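You operate a simulated robot arm through the tools that you are given. There is no shell and no other tool. Be economical: measure what you need, move in short steps, check, and stop when the job is done.

Carry out the task below with a simulated robot arm. There is one attempt and no reset: what you move stays moved.

TASK
Put three of the yellow-headed pegs from the landing boards in the hull on the beige template there.

It is judged by the outcome, as a careful person would: the job done as asked, and still so three seconds after it is handed in. It fails if anything else is knocked over, pushed out of place, dropped, spilled or broken.

THE ROBOT
A 7-joint arm with a two-finger parallel gripper, fixed in place. Base frame: the origin is at the foot of the arm, x ahead of it, y to its left, z up; the work surface is at about z = 0. Lengths are in mm, angles in rad, forces in N, time in s.
With the tool pointing down near the work surface it reaches from about 240 to 620 mm from the base axis. Its first joint turns from -1.152 to 1.152 rad. Payload 2.6 kg.
Tool frame: the origin (TCP) lies between the finger pads and is the grasp point; the fingertips stand 30 mm ahead of it; z points along the fingers, y is the line along which they close. The gripper opens to 94 mm. The fingers are 28 mm wide and 10 mm thick; the gripper's body (50 by 96 mm) begins 55 mm behind the TCP.
Orientation is that of the tool frame in the base frame, as a unit quaternion [x, y, z, w]. With the fingers straight down and closing along the base's y, the tool's x points along the base's -x, its y along +y and its z along -z.

THE INTERFACE
- The arm moves only by the tool servo_tool. Its argument "targets" is a list of rows, each an object (a shift or turn left out is 0, a gripper value left out holds the last) with "delta_pos": the shift along the tool's x, y, z in mm, a list of three; "dr": the turn, a rotation vector about the tool's x, y, z in rad, a list of three; "fingers": the gripper command, from -1 (shut) to 1 (fully open), values between in proportion. In form: [{"delta_pos": [x, y, z], "dr": [wx, wy, wz], "fingers": fingers}, ...]. A call has 1 to 10 rows; each row is the pose to reach, as a shift and turn from the pose commanded when the call began, along the tool's axes at that moment. A row lasts 0.2 s, in which the tool goes at most 50 mm and 0.15 rad; a call with a longer step from one row to the next is refused whole, and so is a gripper value outside its range. A pose out of reach is approached as far as the arm can. The call stops where the force on the tool passes 40 N (or 10 N more than at its start, if that is more) or the arm is blocked; 0.2 s more then pass. The fingers move at their own pace (about 72 mm/s each) and stop on an object; they squeeze with about 41 N. The grip force told is the motor's: it shows also when the fingers shut on nothing. Time passes only in rows, and 0.2 s behind the last, so rows that repeat a pose let the fingers close. It gives the time, the measured TCP pose, the force on the tool (base axes), the opening and the grip force at its end, in the units of the frame above (readings bear some noise).
- Cameras (640 x 400 px; columns grow to the right, rows downward): "scene" is fixed at [23.5, 413.7, 565.7]; the picture's right is [-0.81, -0.58, 0.00], its down [-0.32, 0.45, -0.83] and it looks along [0.49, -0.67, -0.56] (base axes); focal length 354 px, centre (320, 200). "wrist" rides on the gripper at [-37, 0, -58] in the tool frame; the picture's right is [0.00, -1.00, 0.00], its down [0.97, 0.00, -0.24] and it looks along [0.24, 0.00, 0.97] (tool axes); focal length 218 px, centre (320, 200).
- capture(camera): a new picture of that camera. No time passes.
- locate(camera, pixels): for up to 12 pixels [column, row] of the newest picture of that camera ("zoom" is the newest enlarged one), the place [x, y, z] in the base frame of the surface seen there, good to about 2 mm, but the place of the scene camera against the robot may be out by one fixed shift of up to 18 mm in any direction. No time passes.
- inspect(camera, box): a new picture of the part [left, top, right, bottom] of that camera's present view, enlarged. No time passes.
- close_job(): hands the job in; it is judged then, once.

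Work in short steps. Measure before you move; look again where a grasp or a placing could have gone wrong, and mend it. You have 80 turns and 54 pictures in all, the two below and enlarged ones among them. Open the gripper and draw the arm clear of the work before you hand the job in, unless the task says otherwise; then end with one line.

The tools are called as a command line: name --argument value ..., lists and objects as JSON in quotes. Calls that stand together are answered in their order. servo_tool: Moves the arm, as the interface text tells. Its arguments: {"type":"object","properties":{"targets":{"type":"array","items":{"type":"object","properties":{"delta_pos":{"type":"array","items":{"type":"number"}},"dr":{"type":"array","items":{"type":"number"}},"fingers":{"type":"number"}}}}},"required":["targets"]} The other tools are called the same way: capture (camera) takes a picture; locate (camera, pixels) gives the place of the surface under pixels of a picture; inspect (camera, box) takes an enlarged picture of a part of a camera's view; close_job () hands the job in.

At the start:

```text
t: 0.0
tcp_pos: [345.7, -98.2, 287.8]
tool_rot: [-0.001, 1.0, 0.0, 0.0]
wrist_force: [-0.4, 0.4, 0.0]
finger_gap: 94.2
gripper_force: 0.1
```

scene: 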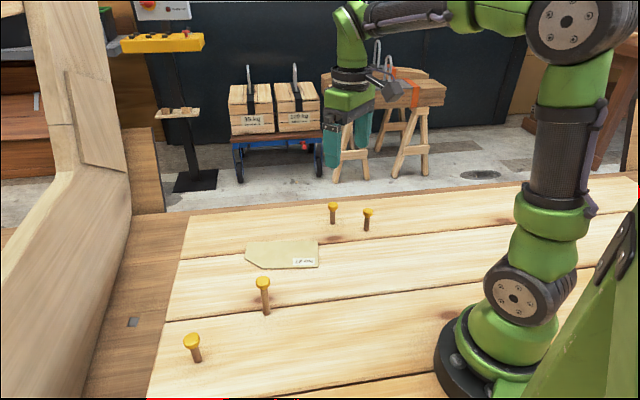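
wrist: 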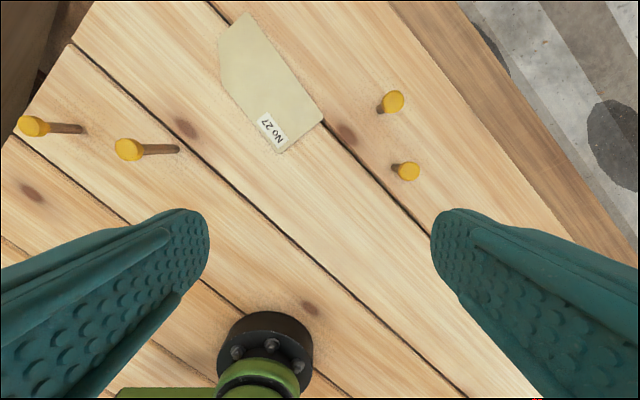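

The pictures show four yellow-headed pegs and the beige template. I'll enlarge both views to measure them.

inspect --camera "scene" --box '[160, 180, 420, 380]'

locate --camera "wrist" --pixels '[[34, 126], [80, 129], [130, 149], [177, 149], [392, 101], [379, 109], [406, 171], [393, 167], [245, 14], [322, 120], [282, 152], [222, 70]]'

inspect --camera "wrist" --box '[0, 0, 320, 200]'

```text
2.00 times, centred on (290, 280) of scene
```

zoom: 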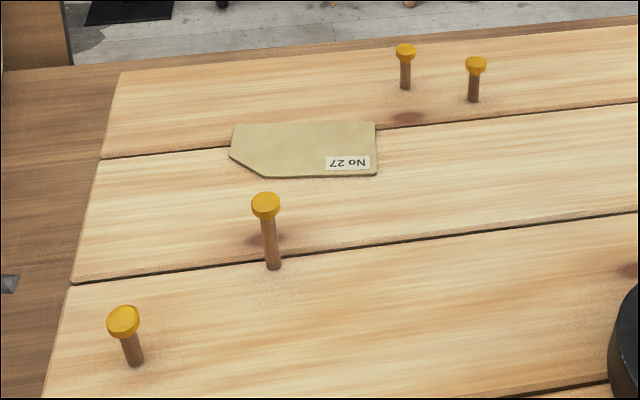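

```text
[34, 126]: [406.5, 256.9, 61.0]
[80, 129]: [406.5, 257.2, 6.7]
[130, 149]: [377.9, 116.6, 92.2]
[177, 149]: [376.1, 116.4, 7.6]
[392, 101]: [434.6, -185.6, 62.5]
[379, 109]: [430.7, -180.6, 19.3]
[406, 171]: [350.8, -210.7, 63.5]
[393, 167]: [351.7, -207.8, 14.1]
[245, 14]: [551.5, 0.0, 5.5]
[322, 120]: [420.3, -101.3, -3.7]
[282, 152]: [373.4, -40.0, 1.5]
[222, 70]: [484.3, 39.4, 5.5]
```

```text
2.00 times, centred on (160, 100) of wrist
```

zoom: 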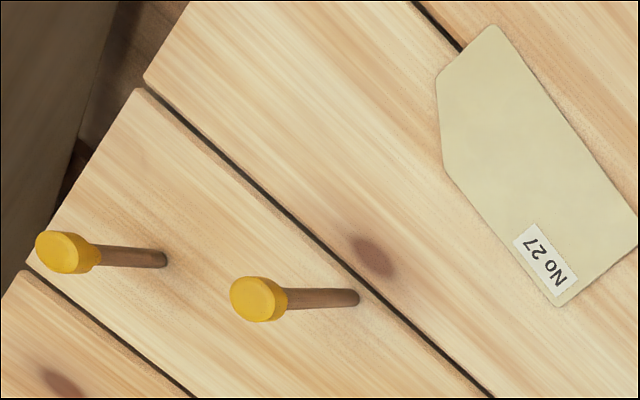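

The four pegs stand upright: three have tops near z 62 and one near z 92. The template runs from about (397,-70) to (518,20). I'll go above the peg at (351,-210) and look again.

servo_tool --targets '[{"delta_pos": [-2, -30, 35]}, {"delta_pos": [-3, -60, 70]}, {"delta_pos": [-4, -90, 105]}, {"delta_pos": [-5, -112, 137]}, {"delta_pos": [-5, -112, 137]}]'

capture --camera "wrist"

```text
t: 1.2
tcp_pos: [351.8, -210.1, 148.4]
tool_rot: [-0.001, 1.0, 0.0, 0.001]
wrist_force: [0.3, 0.2, 0.0]
finger_gap: 94.0
gripper_force: 0.1
```

```text
49 pictures are left
```

wrist: 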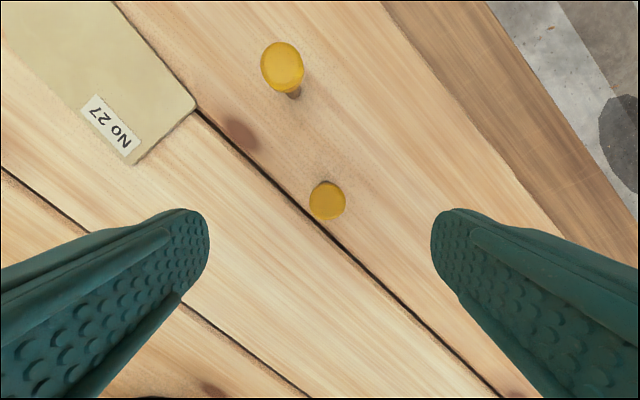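

locate --camera "wrist" --pixels '[[327, 201], [311, 201], [344, 201], [327, 183], [327, 218], [282, 67], [262, 67], [303, 67], [294, 93], [196, 103], [130, 163], [114, 5]]'

```text
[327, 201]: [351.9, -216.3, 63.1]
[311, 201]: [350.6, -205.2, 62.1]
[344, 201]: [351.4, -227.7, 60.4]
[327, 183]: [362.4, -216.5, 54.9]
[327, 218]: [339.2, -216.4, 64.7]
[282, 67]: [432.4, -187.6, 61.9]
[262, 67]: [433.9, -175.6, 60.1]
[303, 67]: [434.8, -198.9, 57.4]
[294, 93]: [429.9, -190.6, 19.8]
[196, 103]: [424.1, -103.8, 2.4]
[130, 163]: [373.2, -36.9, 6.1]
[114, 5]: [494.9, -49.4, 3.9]
```

The peg head centre is at about (351,-216.4), 23 mm across, with its top at z 63. I'll shift to centre on it, go down to z ≈ 52 and close.

servo_tool --targets '[{"delta_pos": [0, -6.3, 0]}, {"delta_pos": [0, -6.3, 40]}, {"delta_pos": [0, -6.3, 75]}, {"delta_pos": [0, -6.3, 96]}, {"delta_pos": [0, -6.3, 96]}, {"delta_pos": [0, -6.3, 96], "fingers": -1}, {"delta_pos": [0, -6.3, 96], "fingers": -1}, {"delta_pos": [0, -6.3, 96], "fingers": -1}, {"delta_pos": [0, -6.3, 96], "fingers": -1}]'

capture --camera "wrist"

```text
t: 3.2
tcp_pos: [349.9, -217.5, 54.6]
tool_rot: [-0.001, 1.0, 0.001, -0.001]
wrist_force: [-0.6, -0.8, 0.0]
finger_gap: 21.3
gripper_force: 41.3
```

```text
48 pictures are left
```

wrist: 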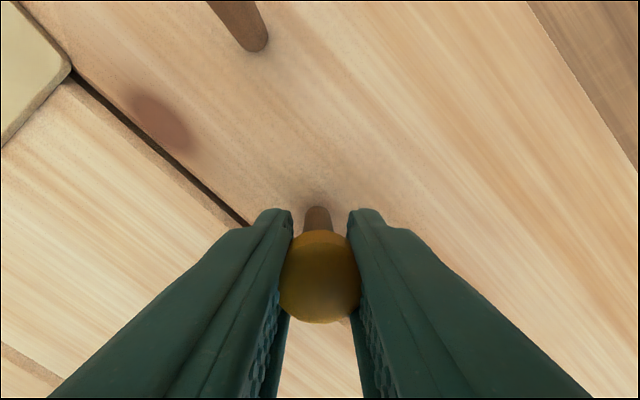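

The head is gripped, with a 21.3 mm gap. I'll lift straight up.

servo_tool --targets '[{"delta_pos": [0, 0, -15]}, {"delta_pos": [0, 0, -45]}, {"delta_pos": [0, 0, -80]}, {"delta_pos": [0, 0, -110]}, {"delta_pos": [0, 0, -110]}]'

capture --camera "wrist"

inspect --camera "scene" --box '[230, 120, 430, 280]'

```text
t: 4.4
tcp_pos: [351.6, -217.4, 167.0]
tool_rot: [0.0, 1.0, 0.0, 0.0]
wrist_force: [0.0, 0.1, 0.0]
finger_gap: 21.3
gripper_force: 41.0
```

```text
47 pictures are left
```

wrist: 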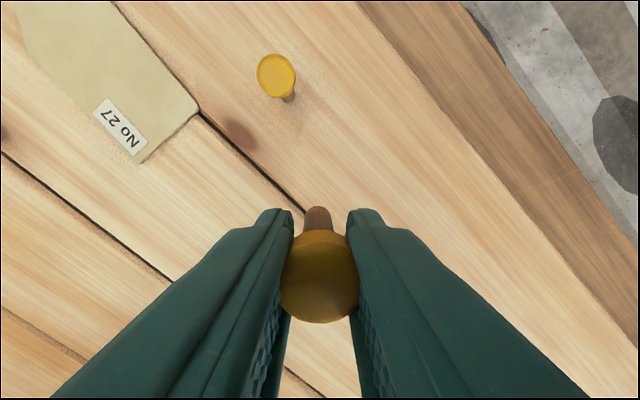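

```text
2.50 times, centred on (330, 200) of scene
```

zoom: 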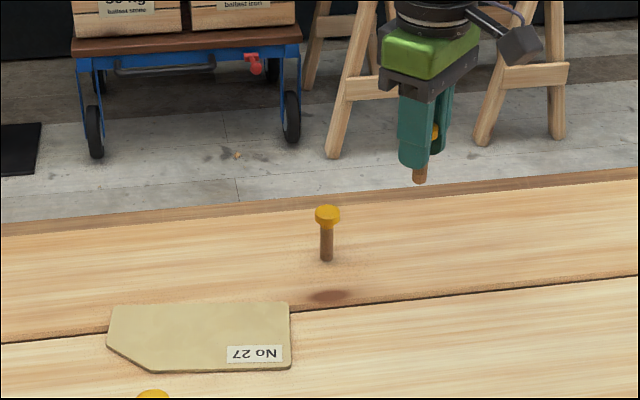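

The peg hangs straight in the gripper. I'll carry it over the far part of the template, to (486,-2).

servo_tool --targets '[{"delta_pos": [-22, 36, 0]}, {"delta_pos": [-45, 72, 0]}, {"delta_pos": [-67, 108, 0]}, {"delta_pos": [-90, 144, 0]}, {"delta_pos": [-112, 180, 0]}, {"delta_pos": [-134.5, 215.5, 0]}, {"delta_pos": [-134.5, 215.5, 40]}, {"delta_pos": [-134.5, 215.5, 70]}, {"delta_pos": [-134.5, 215.5, 90]}, {"delta_pos": [-134.5, 215.5, 90]}]'

capture --camera "wrist"

inspect --camera "scene" --box '[200, 170, 360, 298]'

```text
t: 6.6
tcp_pos: [486.2, -0.7, 72.2]
tool_rot: [0.0, 1.0, 0.0, 0.0]
wrist_force: [-0.1, -0.4, -1.4]
finger_gap: 20.9
gripper_force: 40.6
```

```text
45 pictures are left
```

wrist: 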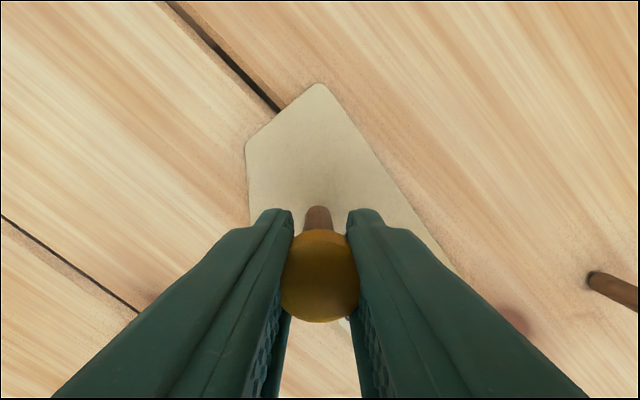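

```text
3.12 times, centred on (280, 234) of scene
```

zoom: 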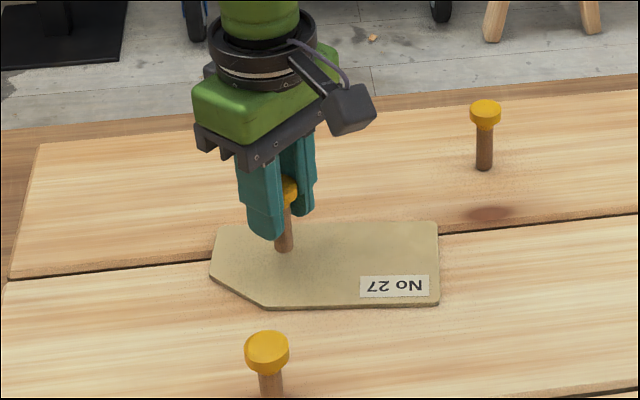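

The peg hangs over the template, well inside its edges, about 13 mm up. I'll lower it in small steps and watch the force.

servo_tool --targets '[{"delta_pos": [0, 0, 4]}, {"delta_pos": [0, 0, 7]}, {"delta_pos": [0, 0, 9]}, {"delta_pos": [0, 0, 10]}, {"delta_pos": [0, 0, 10]}]'

```text
t: 7.8
tcp_pos: [486.1, -0.4, 64.8]
tool_rot: [-0.001, 1.0, 0.001, -0.001]
wrist_force: [0.0, 0.0, 0.2]
finger_gap: 21.1
gripper_force: 41.1
```

servo_tool --targets '[{"delta_pos": [0, 0, 1]}, {"delta_pos": [0, 0, 2]}, {"delta_pos": [0, 0, 2]}]'

inspect --camera "scene" --box '[240, 200, 320, 264]'

```text
t: 8.6
tcp_pos: [484.8, -1.3, 62.3]
tool_rot: [0.0, 1.0, 0.0, 0.0]
wrist_force: [-0.2, 0.2, -0.1]
finger_gap: 20.8
gripper_force: 41.4
```

```text
6.25 times, centred on (280, 232) of scene
```

zoom: 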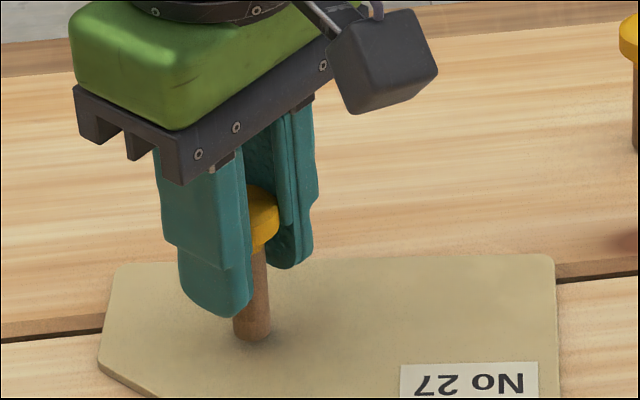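

Not touching yet, since the force is still zero. I'll continue 1 mm at a time.

servo_tool --targets '[{"delta_pos": [0, 0, 1]}, {"delta_pos": [0, 0, 1]}]'

servo_tool --targets '[{"delta_pos": [0, 0, 1]}, {"delta_pos": [0, 0, 1]}]'

servo_tool --targets '[{"delta_pos": [0, 0, 1]}, {"delta_pos": [0, 0, 1]}]'

```text
t: 9.2
tcp_pos: [484.6, -0.6, 61.4]
tool_rot: [0.001, 1.0, 0.0, 0.0]
wrist_force: [-0.1, -0.2, 0.2]
finger_gap: 20.7
gripper_force: 41.3
```

```text
t: 9.8
tcp_pos: [484.8, -1.6, 60.3]
tool_rot: [-0.001, 1.0, 0.0, 0.0]
wrist_force: [-0.3, 0.2, -0.6]
finger_gap: 21.0
gripper_force: 41.1
```

```text
t: 10.4
tcp_pos: [485.4, -1.3, 60.0]
tool_rot: [0.0, 1.0, 0.0, 0.0]
wrist_force: [-1.4, -0.5, 4.2]
finger_gap: 20.9
gripper_force: 41.1
```

The 4.2 N reading shows contact at z ≈ 60. I'll release by opening to about 50 mm, then rise straight up.

servo_tool --targets '[{"delta_pos": [0, 0, 0], "fingers": 0.1}, {"delta_pos": [0, 0, 0], "fingers": 0.1}, {"delta_pos": [0, 0, 0], "fingers": 0.1}, {"delta_pos": [0, 0, -20]}, {"delta_pos": [0, 0, -50]}, {"delta_pos": [0, 0, -85]}, {"delta_pos": [0, 0, -85]}]'

capture --camera "wrist"

inspect --camera "scene" --box '[200, 170, 400, 298]'

```text
t: 12.0
tcp_pos: [483.8, -1.4, 145.6]
tool_rot: [0.0, 1.0, 0.0, 0.0]
wrist_force: [-0.5, 0.2, 0.2]
finger_gap: 51.8
gripper_force: 0.1
```

```text
42 pictures are left
```

wrist: 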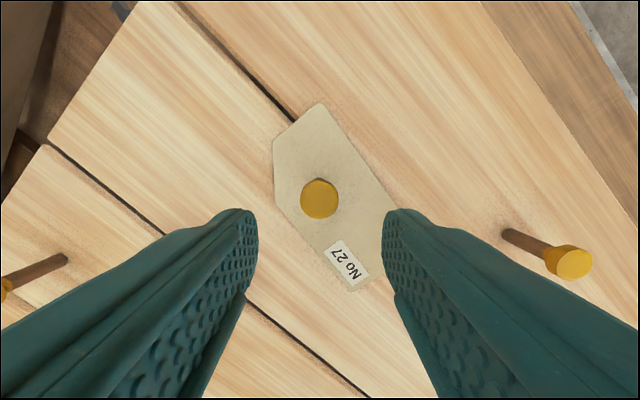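

```text
3.12 times, centred on (300, 234) of scene
```

zoom: 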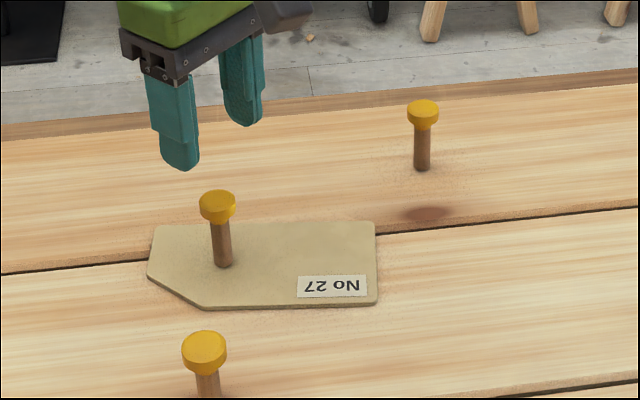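

The first peg stands on the template. I'll measure the template edges and the next peg from this view.

locate --camera "wrist" --pixels '[[320, 104], [274, 138], [276, 195], [398, 210], [345, 286], [366, 278], [319, 200], [572, 263], [505, 233]]'

```text
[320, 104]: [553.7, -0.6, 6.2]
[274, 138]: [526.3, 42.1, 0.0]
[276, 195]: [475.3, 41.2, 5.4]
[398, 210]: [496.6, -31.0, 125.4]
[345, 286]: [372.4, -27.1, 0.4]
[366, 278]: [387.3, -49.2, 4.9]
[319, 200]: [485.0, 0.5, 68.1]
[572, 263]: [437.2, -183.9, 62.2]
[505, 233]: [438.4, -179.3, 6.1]
```

Next I'll go above the second peg, at about (434,-187).

servo_tool --targets '[{"delta_pos": [12, -46, 0], "fingers": 0.6}, {"delta_pos": [25, -92, 0]}, {"delta_pos": [38, -138, 0]}, {"delta_pos": [51, -186, 0]}, {"delta_pos": [51, -186, 0]}]'

capture --camera "wrist"

locate --camera "wrist" --pixels '[[320, 200], [304, 200], [336, 200], [320, 184], [320, 216]]'

```text
t: 13.2
tcp_pos: [433.2, -185.9, 144.2]
tool_rot: [-0.001, 1.0, 0.0, 0.0]
wrist_force: [0.0, -0.7, 0.5]
finger_gap: 75.0
gripper_force: 0.1
```

```text
40 pictures are left
```

wrist: 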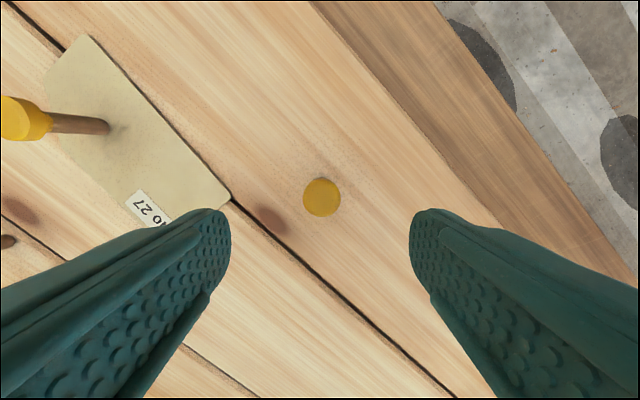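

```text
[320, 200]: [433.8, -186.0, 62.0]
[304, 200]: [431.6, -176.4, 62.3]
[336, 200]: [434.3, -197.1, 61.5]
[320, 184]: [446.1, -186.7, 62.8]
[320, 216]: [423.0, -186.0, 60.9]
```

The head is centred at (321,197), which is about (435.5,-187). I'll go down, grip and lift.

servo_tool --targets '[{"delta_pos": [-1.5, -0.7, 35]}, {"delta_pos": [-1.5, -0.7, 70]}, {"delta_pos": [-1.5, -0.7, 91]}, {"delta_pos": [-1.5, -0.7, 91]}, {"delta_pos": [-1.5, -0.7, 91], "fingers": -1}, {"delta_pos": [-1.5, -0.7, 91], "fingers": -1}, {"delta_pos": [-1.5, -0.7, 91], "fingers": -1}, {"delta_pos": [-1.5, -0.7, 91], "fingers": -1}]'

servo_tool --targets '[{"delta_pos": [0, 0, -15]}, {"delta_pos": [0, 0, -45]}, {"delta_pos": [0, 0, -80]}, {"delta_pos": [0, 0, -110]}, {"delta_pos": [0, 0, -110]}]'

capture --camera "wrist"

```text
t: 15.0
tcp_pos: [433.8, -185.4, 52.8]
tool_rot: [0.0, 1.0, 0.0, 0.0]
wrist_force: [-0.3, 0.4, 0.3]
finger_gap: 22.5
gripper_force: 40.8
```

```text
t: 16.2
tcp_pos: [433.3, -187.6, 164.6]
tool_rot: [0.0, 1.0, 0.0, 0.0]
wrist_force: [0.6, -0.2, -0.7]
finger_gap: 22.7
gripper_force: 41.4
```

```text
39 pictures are left
```

wrist: 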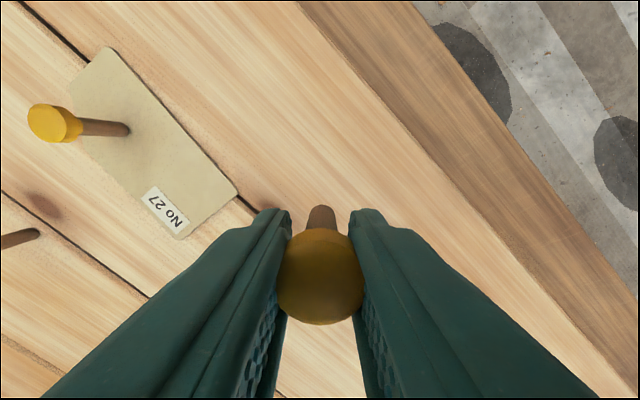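

The second peg is held upright. I'll carry it to (448,-32) on the template.

servo_tool --targets '[{"delta_pos": [-4, 40, 0]}, {"delta_pos": [-8, 80, 0]}, {"delta_pos": [-12, 120, 0]}, {"delta_pos": [-13.5, 155, 0]}, {"delta_pos": [-13.5, 155, 0]}, {"delta_pos": [-13.5, 155, 40]}, {"delta_pos": [-13.5, 155, 75]}, {"delta_pos": [-13.5, 155, 94]}, {"delta_pos": [-13.5, 155, 97]}, {"delta_pos": [-13.5, 155, 97]}]'

inspect --camera "scene" --box '[220, 180, 340, 276]'

capture --camera "wrist"

```text
t: 18.4
tcp_pos: [448.4, -32.0, 66.3]
tool_rot: [0.0, 1.0, 0.0, 0.0]
wrist_force: [-0.4, -0.6, -0.6]
finger_gap: 23.0
gripper_force: 41.1
```

```text
4.17 times, centred on (280, 228) of scene
```

zoom: 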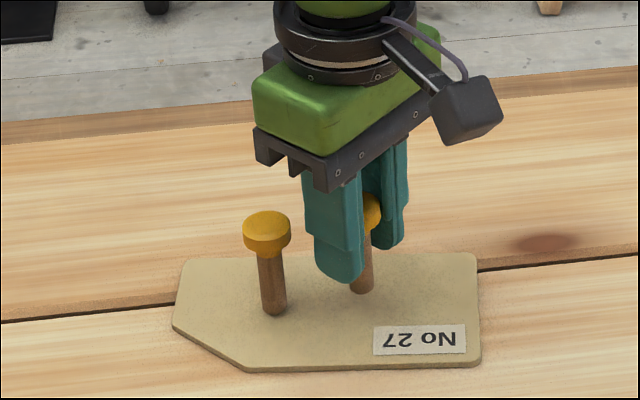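

```text
37 pictures are left
```

wrist: 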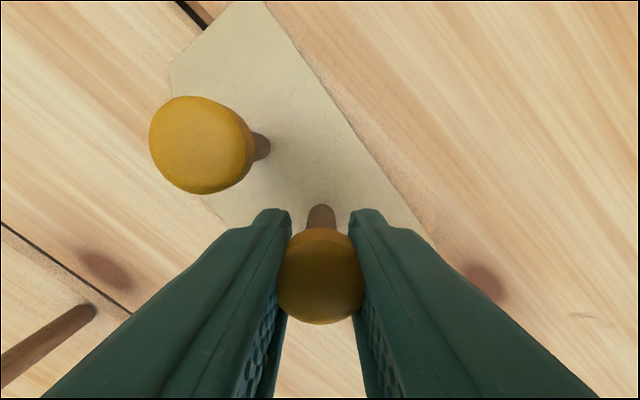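

The peg is clear of peg 1 and over the template. I'll lower it until it touches.

servo_tool --targets '[{"delta_pos": [0, 0, 2]}, {"delta_pos": [0, 0, 4]}, {"delta_pos": [0, 0, 5]}, {"delta_pos": [0, 0, 5]}]'

servo_tool --targets '[{"delta_pos": [0, 0, 1]}, {"delta_pos": [0, 0, 1]}]'

servo_tool --targets '[{"delta_pos": [0, 0, 1]}, {"delta_pos": [0, 0, 1]}]'

```text
t: 19.4
tcp_pos: [449.0, -31.6, 62.5]
tool_rot: [0.0, 1.0, 0.0, 0.001]
wrist_force: [0.3, -0.5, 0.2]
finger_gap: 22.5
gripper_force: 40.7
```

```text
t: 20.0
tcp_pos: [449.1, -31.5, 60.8]
tool_rot: [0.0, 1.0, 0.0, 0.0]
wrist_force: [0.7, 0.0, 0.0]
finger_gap: 22.7
gripper_force: 41.7
```

```text
t: 20.6
tcp_pos: [450.2, -31.6, 59.4]
tool_rot: [0.001, 1.0, 0.001, 0.0]
wrist_force: [-0.5, -0.2, -0.1]
finger_gap: 22.8
gripper_force: 41.1
```

servo_tool --targets '[{"delta_pos": [0, 0, 1]}, {"delta_pos": [0, 0, 1]}]'

```text
t: 21.2
tcp_pos: [448.5, -31.5, 58.8]
tool_rot: [0.001, 1.0, 0.0, 0.0]
wrist_force: [0.3, 0.7, -0.8]
finger_gap: 22.9
gripper_force: 41.2
```

Still no contact, so I'll keep lowering 1 mm at a time.

servo_tool --targets '[{"delta_pos": [0, 0, 1]}, {"delta_pos": [0, 0, 1]}]'

```text
t: 21.8
tcp_pos: [449.6, -32.7, 57.6]
tool_rot: [0.0, 1.0, 0.0, -0.001]
wrist_force: [-1.9, 0.0, 3.3]
finger_gap: 22.7
gripper_force: 40.6
```

Contact at 3.3 N. I'll release to about 45 mm and rise.

servo_tool --targets '[{"delta_pos": [0, 0, 0], "fingers": 0.0}, {"delta_pos": [0, 0, 0], "fingers": 0.0}, {"delta_pos": [0, 0, 0], "fingers": 0.0}, {"delta_pos": [0, 0, -20]}, {"delta_pos": [0, 0, -50]}, {"delta_pos": [0, 0, -90]}, {"delta_pos": [0, 0, -110]}, {"delta_pos": [0, 0, -110]}]'

capture --camera "wrist"

capture --camera "scene"

```text
t: 23.6
tcp_pos: [448.6, -33.6, 167.5]
tool_rot: [0.0, 1.0, 0.0, 0.0]
wrist_force: [0.1, -0.2, -0.4]
finger_gap: 47.0
gripper_force: 0.1
```

```text
36 pictures are left
```

wrist: 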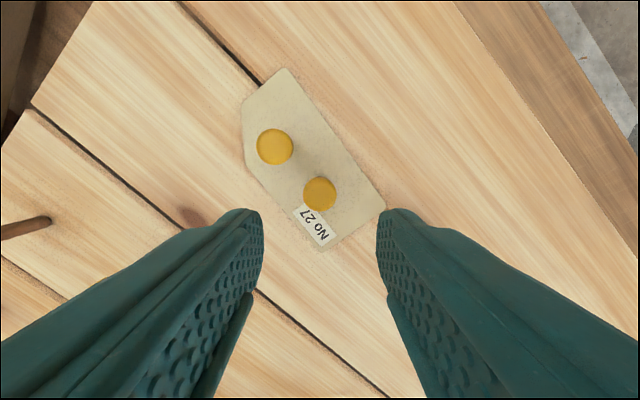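

```text
35 pictures are left
```

scene: 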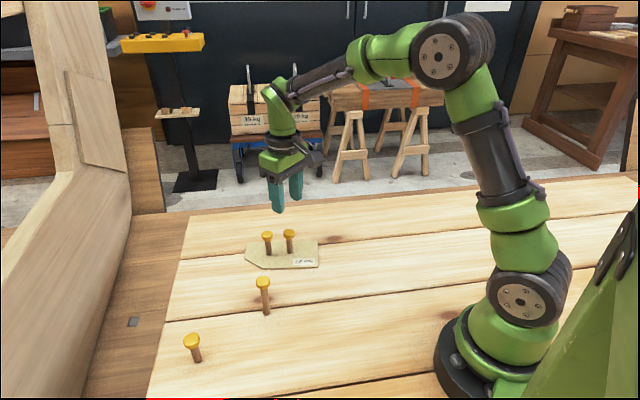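

Both pegs are standing. Next I'll take the tall peg, head at about (378,116.5) with its top at z 92. I'll go above it.

servo_tool --targets '[{"delta_pos": [18, 37, -5], "fingers": 0.6}, {"delta_pos": [36, 75, -10]}, {"delta_pos": [54, 112, -14]}, {"delta_pos": [71, 149, -14]}, {"delta_pos": [71, 149, -14]}]'

capture --camera "wrist"

locate --camera "wrist" --pixels '[[320, 200], [310, 200], [330, 200], [320, 190], [320, 210]]'

```text
t: 24.8
tcp_pos: [377.0, 117.6, 181.3]
tool_rot: [0.001, 1.0, 0.0, 0.0]
wrist_force: [0.2, 0.6, -0.2]
finger_gap: 75.1
gripper_force: 0.0
```

```text
34 pictures are left
```

wrist: 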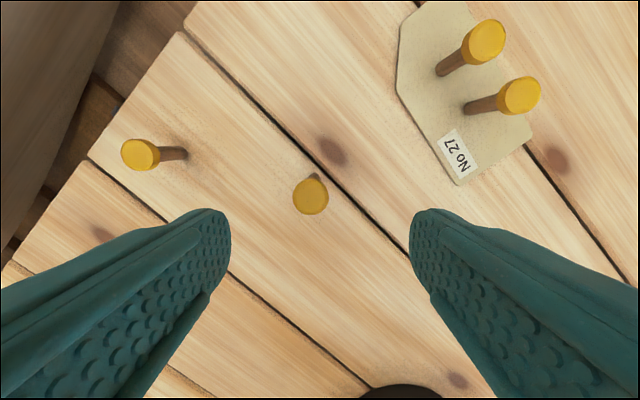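

```text
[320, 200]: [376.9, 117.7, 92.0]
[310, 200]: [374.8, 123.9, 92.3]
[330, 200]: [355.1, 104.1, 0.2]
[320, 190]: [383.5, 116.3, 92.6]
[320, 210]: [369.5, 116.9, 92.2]
```

The head centre at (311,196) is about (379.5,123). I'll shift onto it, go down to z ≈ 84, grip and lift.

servo_tool --targets '[{"delta_pos": [-2, 6, 0]}, {"delta_pos": [-2, 6, 40]}, {"delta_pos": [-2, 6, 75]}, {"delta_pos": [-2, 6, 97]}, {"delta_pos": [-2, 6, 97]}, {"delta_pos": [-2, 6, 97], "fingers": -1}, {"delta_pos": [-2, 6, 97], "fingers": -1}, {"delta_pos": [-2, 6, 97], "fingers": -1}, {"delta_pos": [-2, 6, 97], "fingers": -1}]'

servo_tool --targets '[{"delta_pos": [0, 0, -15]}, {"delta_pos": [0, 0, -45]}, {"delta_pos": [0, 0, -80]}, {"delta_pos": [0, 0, -110]}, {"delta_pos": [0, 0, -110]}]'

capture --camera "wrist"

capture --camera "scene"

```text
t: 26.8
tcp_pos: [378.0, 121.4, 85.9]
tool_rot: [0.0, 1.0, 0.0, 0.001]
wrist_force: [-0.2, 0.3, 0.8]
finger_gap: 23.6
gripper_force: 41.1
```

```text
t: 28.0
tcp_pos: [379.0, 123.6, 196.0]
tool_rot: [-0.001, 1.0, 0.001, -0.001]
wrist_force: [0.6, 0.6, -0.1]
finger_gap: 23.3
gripper_force: 41.6
```

```text
33 pictures are left
```

wrist: 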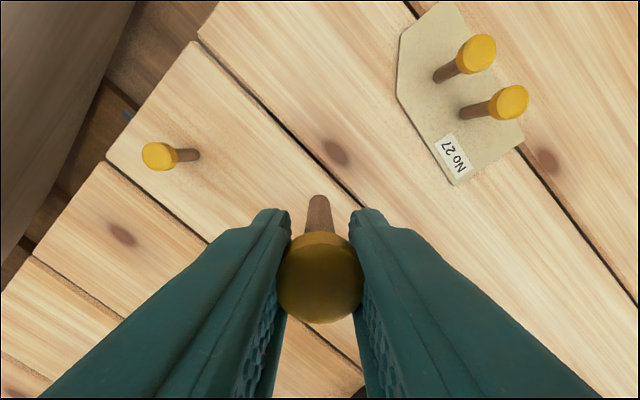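

```text
32 pictures are left
```

scene: 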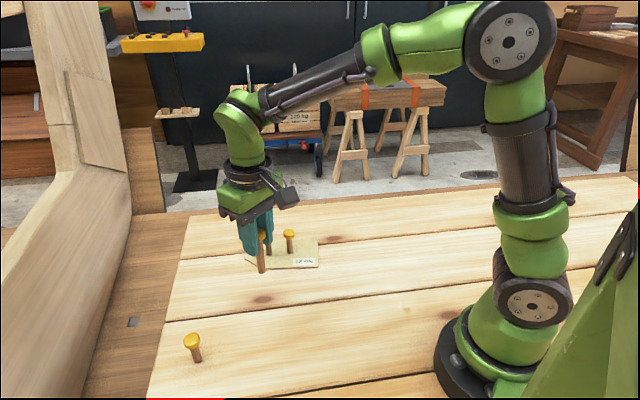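

The tall peg is held upright. I'll carry it to (415,-58) and stop about 8 mm above the template.

servo_tool --targets '[{"delta_pos": [-9, -45, 0]}, {"delta_pos": [-18, -90, 0]}, {"delta_pos": [-27, -135, 0]}, {"delta_pos": [-35.5, -180.5, 0]}, {"delta_pos": [-35.5, -180.5, 0]}, {"delta_pos": [-35.5, -180.5, 40]}, {"delta_pos": [-35.5, -180.5, 75]}, {"delta_pos": [-35.5, -180.5, 94]}, {"delta_pos": [-35.5, -180.5, 97]}, {"delta_pos": [-35.5, -180.5, 97]}]'

inspect --camera "scene" --box '[230, 180, 350, 276]'

capture --camera "wrist"

```text
t: 30.2
tcp_pos: [416.7, -56.4, 97.6]
tool_rot: [0.0, 1.0, 0.0, 0.0]
wrist_force: [0.5, 0.2, 0.0]
finger_gap: 23.2
gripper_force: 41.2
```

```text
4.17 times, centred on (290, 228) of scene
```

zoom: 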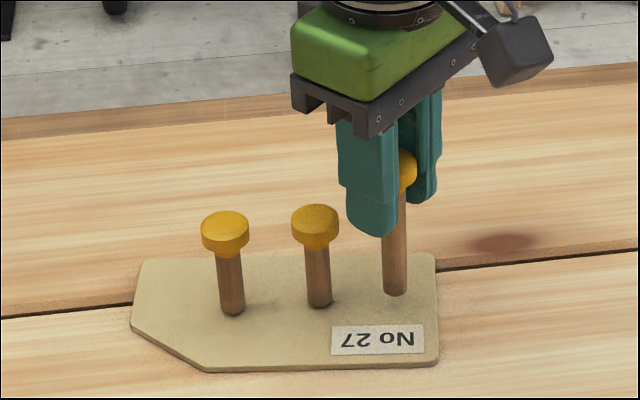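

```text
30 pictures are left
```

wrist: 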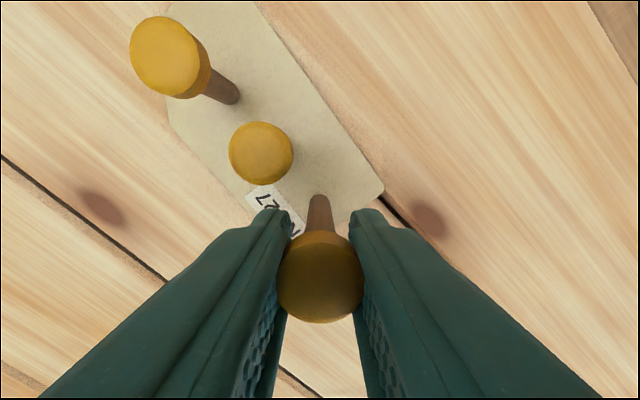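

servo_tool --targets '[{"delta_pos": [0, 0, 2]}, {"delta_pos": [0, 0, 4]}, {"delta_pos": [0, 0, 4]}]'

servo_tool --targets '[{"delta_pos": [0, 0, 1]}, {"delta_pos": [0, 0, 1]}]'

servo_tool --targets '[{"delta_pos": [0, 0, 1]}, {"delta_pos": [0, 0, 1]}]'

```text
t: 31.0
tcp_pos: [416.1, -57.6, 95.4]
tool_rot: [0.001, 1.0, 0.0, -0.001]
wrist_force: [0.0, 0.3, -0.1]
finger_gap: 23.4
gripper_force: 41.1
```

```text
t: 31.6
tcp_pos: [416.4, -57.3, 93.0]
tool_rot: [0.0, 1.0, 0.001, 0.0]
wrist_force: [-0.1, 0.6, -0.6]
finger_gap: 23.5
gripper_force: 41.2
```

```text
t: 32.2
tcp_pos: [415.3, -56.6, 92.7]
tool_rot: [0.0, 1.0, 0.001, 0.0]
wrist_force: [-1.0, 0.5, 0.1]
finger_gap: 23.5
gripper_force: 41.3
```

No contact yet, so I'll continue downward.

servo_tool --targets '[{"delta_pos": [0, 0, 1]}, {"delta_pos": [0, 0, 1]}]'

```text
t: 32.8
tcp_pos: [415.7, -57.4, 90.5]
tool_rot: [0.0, 1.0, 0.001, 0.0]
wrist_force: [-0.1, 0.0, 0.3]
finger_gap: 23.4
gripper_force: 40.9
```

servo_tool --targets '[{"delta_pos": [0, 0, 1]}, {"delta_pos": [0, 0, 1]}]'

```text
t: 33.4
tcp_pos: [416.9, -57.3, 90.2]
tool_rot: [0.0, 1.0, 0.0, 0.001]
wrist_force: [0.3, -0.4, 4.4]
finger_gap: 23.4
gripper_force: 41.0
```

Contact at 4.4 N. I'll release, rise and check.

servo_tool --targets '[{"delta_pos": [0, 0, 0], "fingers": 0.0}, {"delta_pos": [0, 0, 0], "fingers": 0.0}, {"delta_pos": [0, 0, 0], "fingers": 0.0}, {"delta_pos": [0, 0, -20]}, {"delta_pos": [0, 0, -50]}, {"delta_pos": [0, 0, -90]}, {"delta_pos": [0, 0, -130]}, {"delta_pos": [30, 0, -150], "fingers": 1}, {"delta_pos": [60, 0, -170], "fingers": 1}, {"delta_pos": [60, 0, -170], "fingers": 1}]'

capture --camera "wrist"

inspect --camera "scene" --box '[140, 180, 400, 380]'

```text
t: 35.6
tcp_pos: [355.9, -57.3, 262.6]
tool_rot: [0.0, 1.0, 0.0, 0.0]
wrist_force: [-0.4, -1.0, -0.1]
finger_gap: 93.8
gripper_force: 0.0
```

```text
29 pictures are left
```

wrist: 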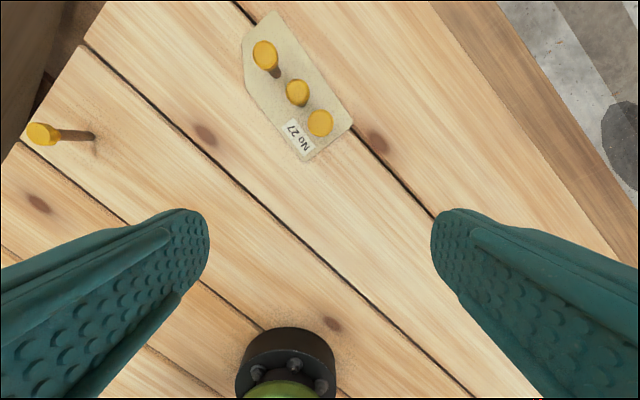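

```text
2.00 times, centred on (270, 280) of scene
```

zoom: 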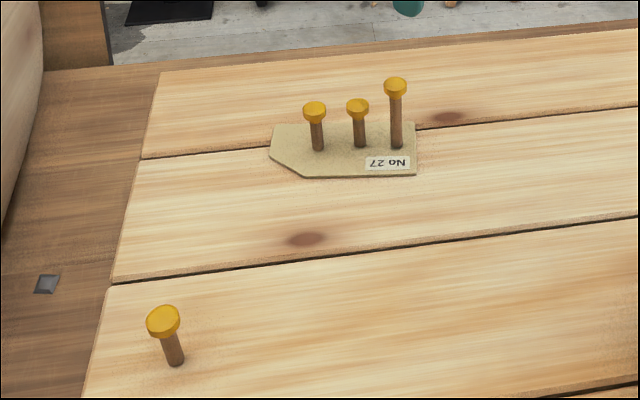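

Three pegs stand on the template, the fourth hasn't moved, and the arm is clear with the gripper open. I'm handing the job in.

close_job

```text
The job is handed in.
```

Three yellow-headed pegs (two short, one tall) now stand upright on the beige template. The fourth peg was left in place, nothing else was disturbed, and the job is handed in.
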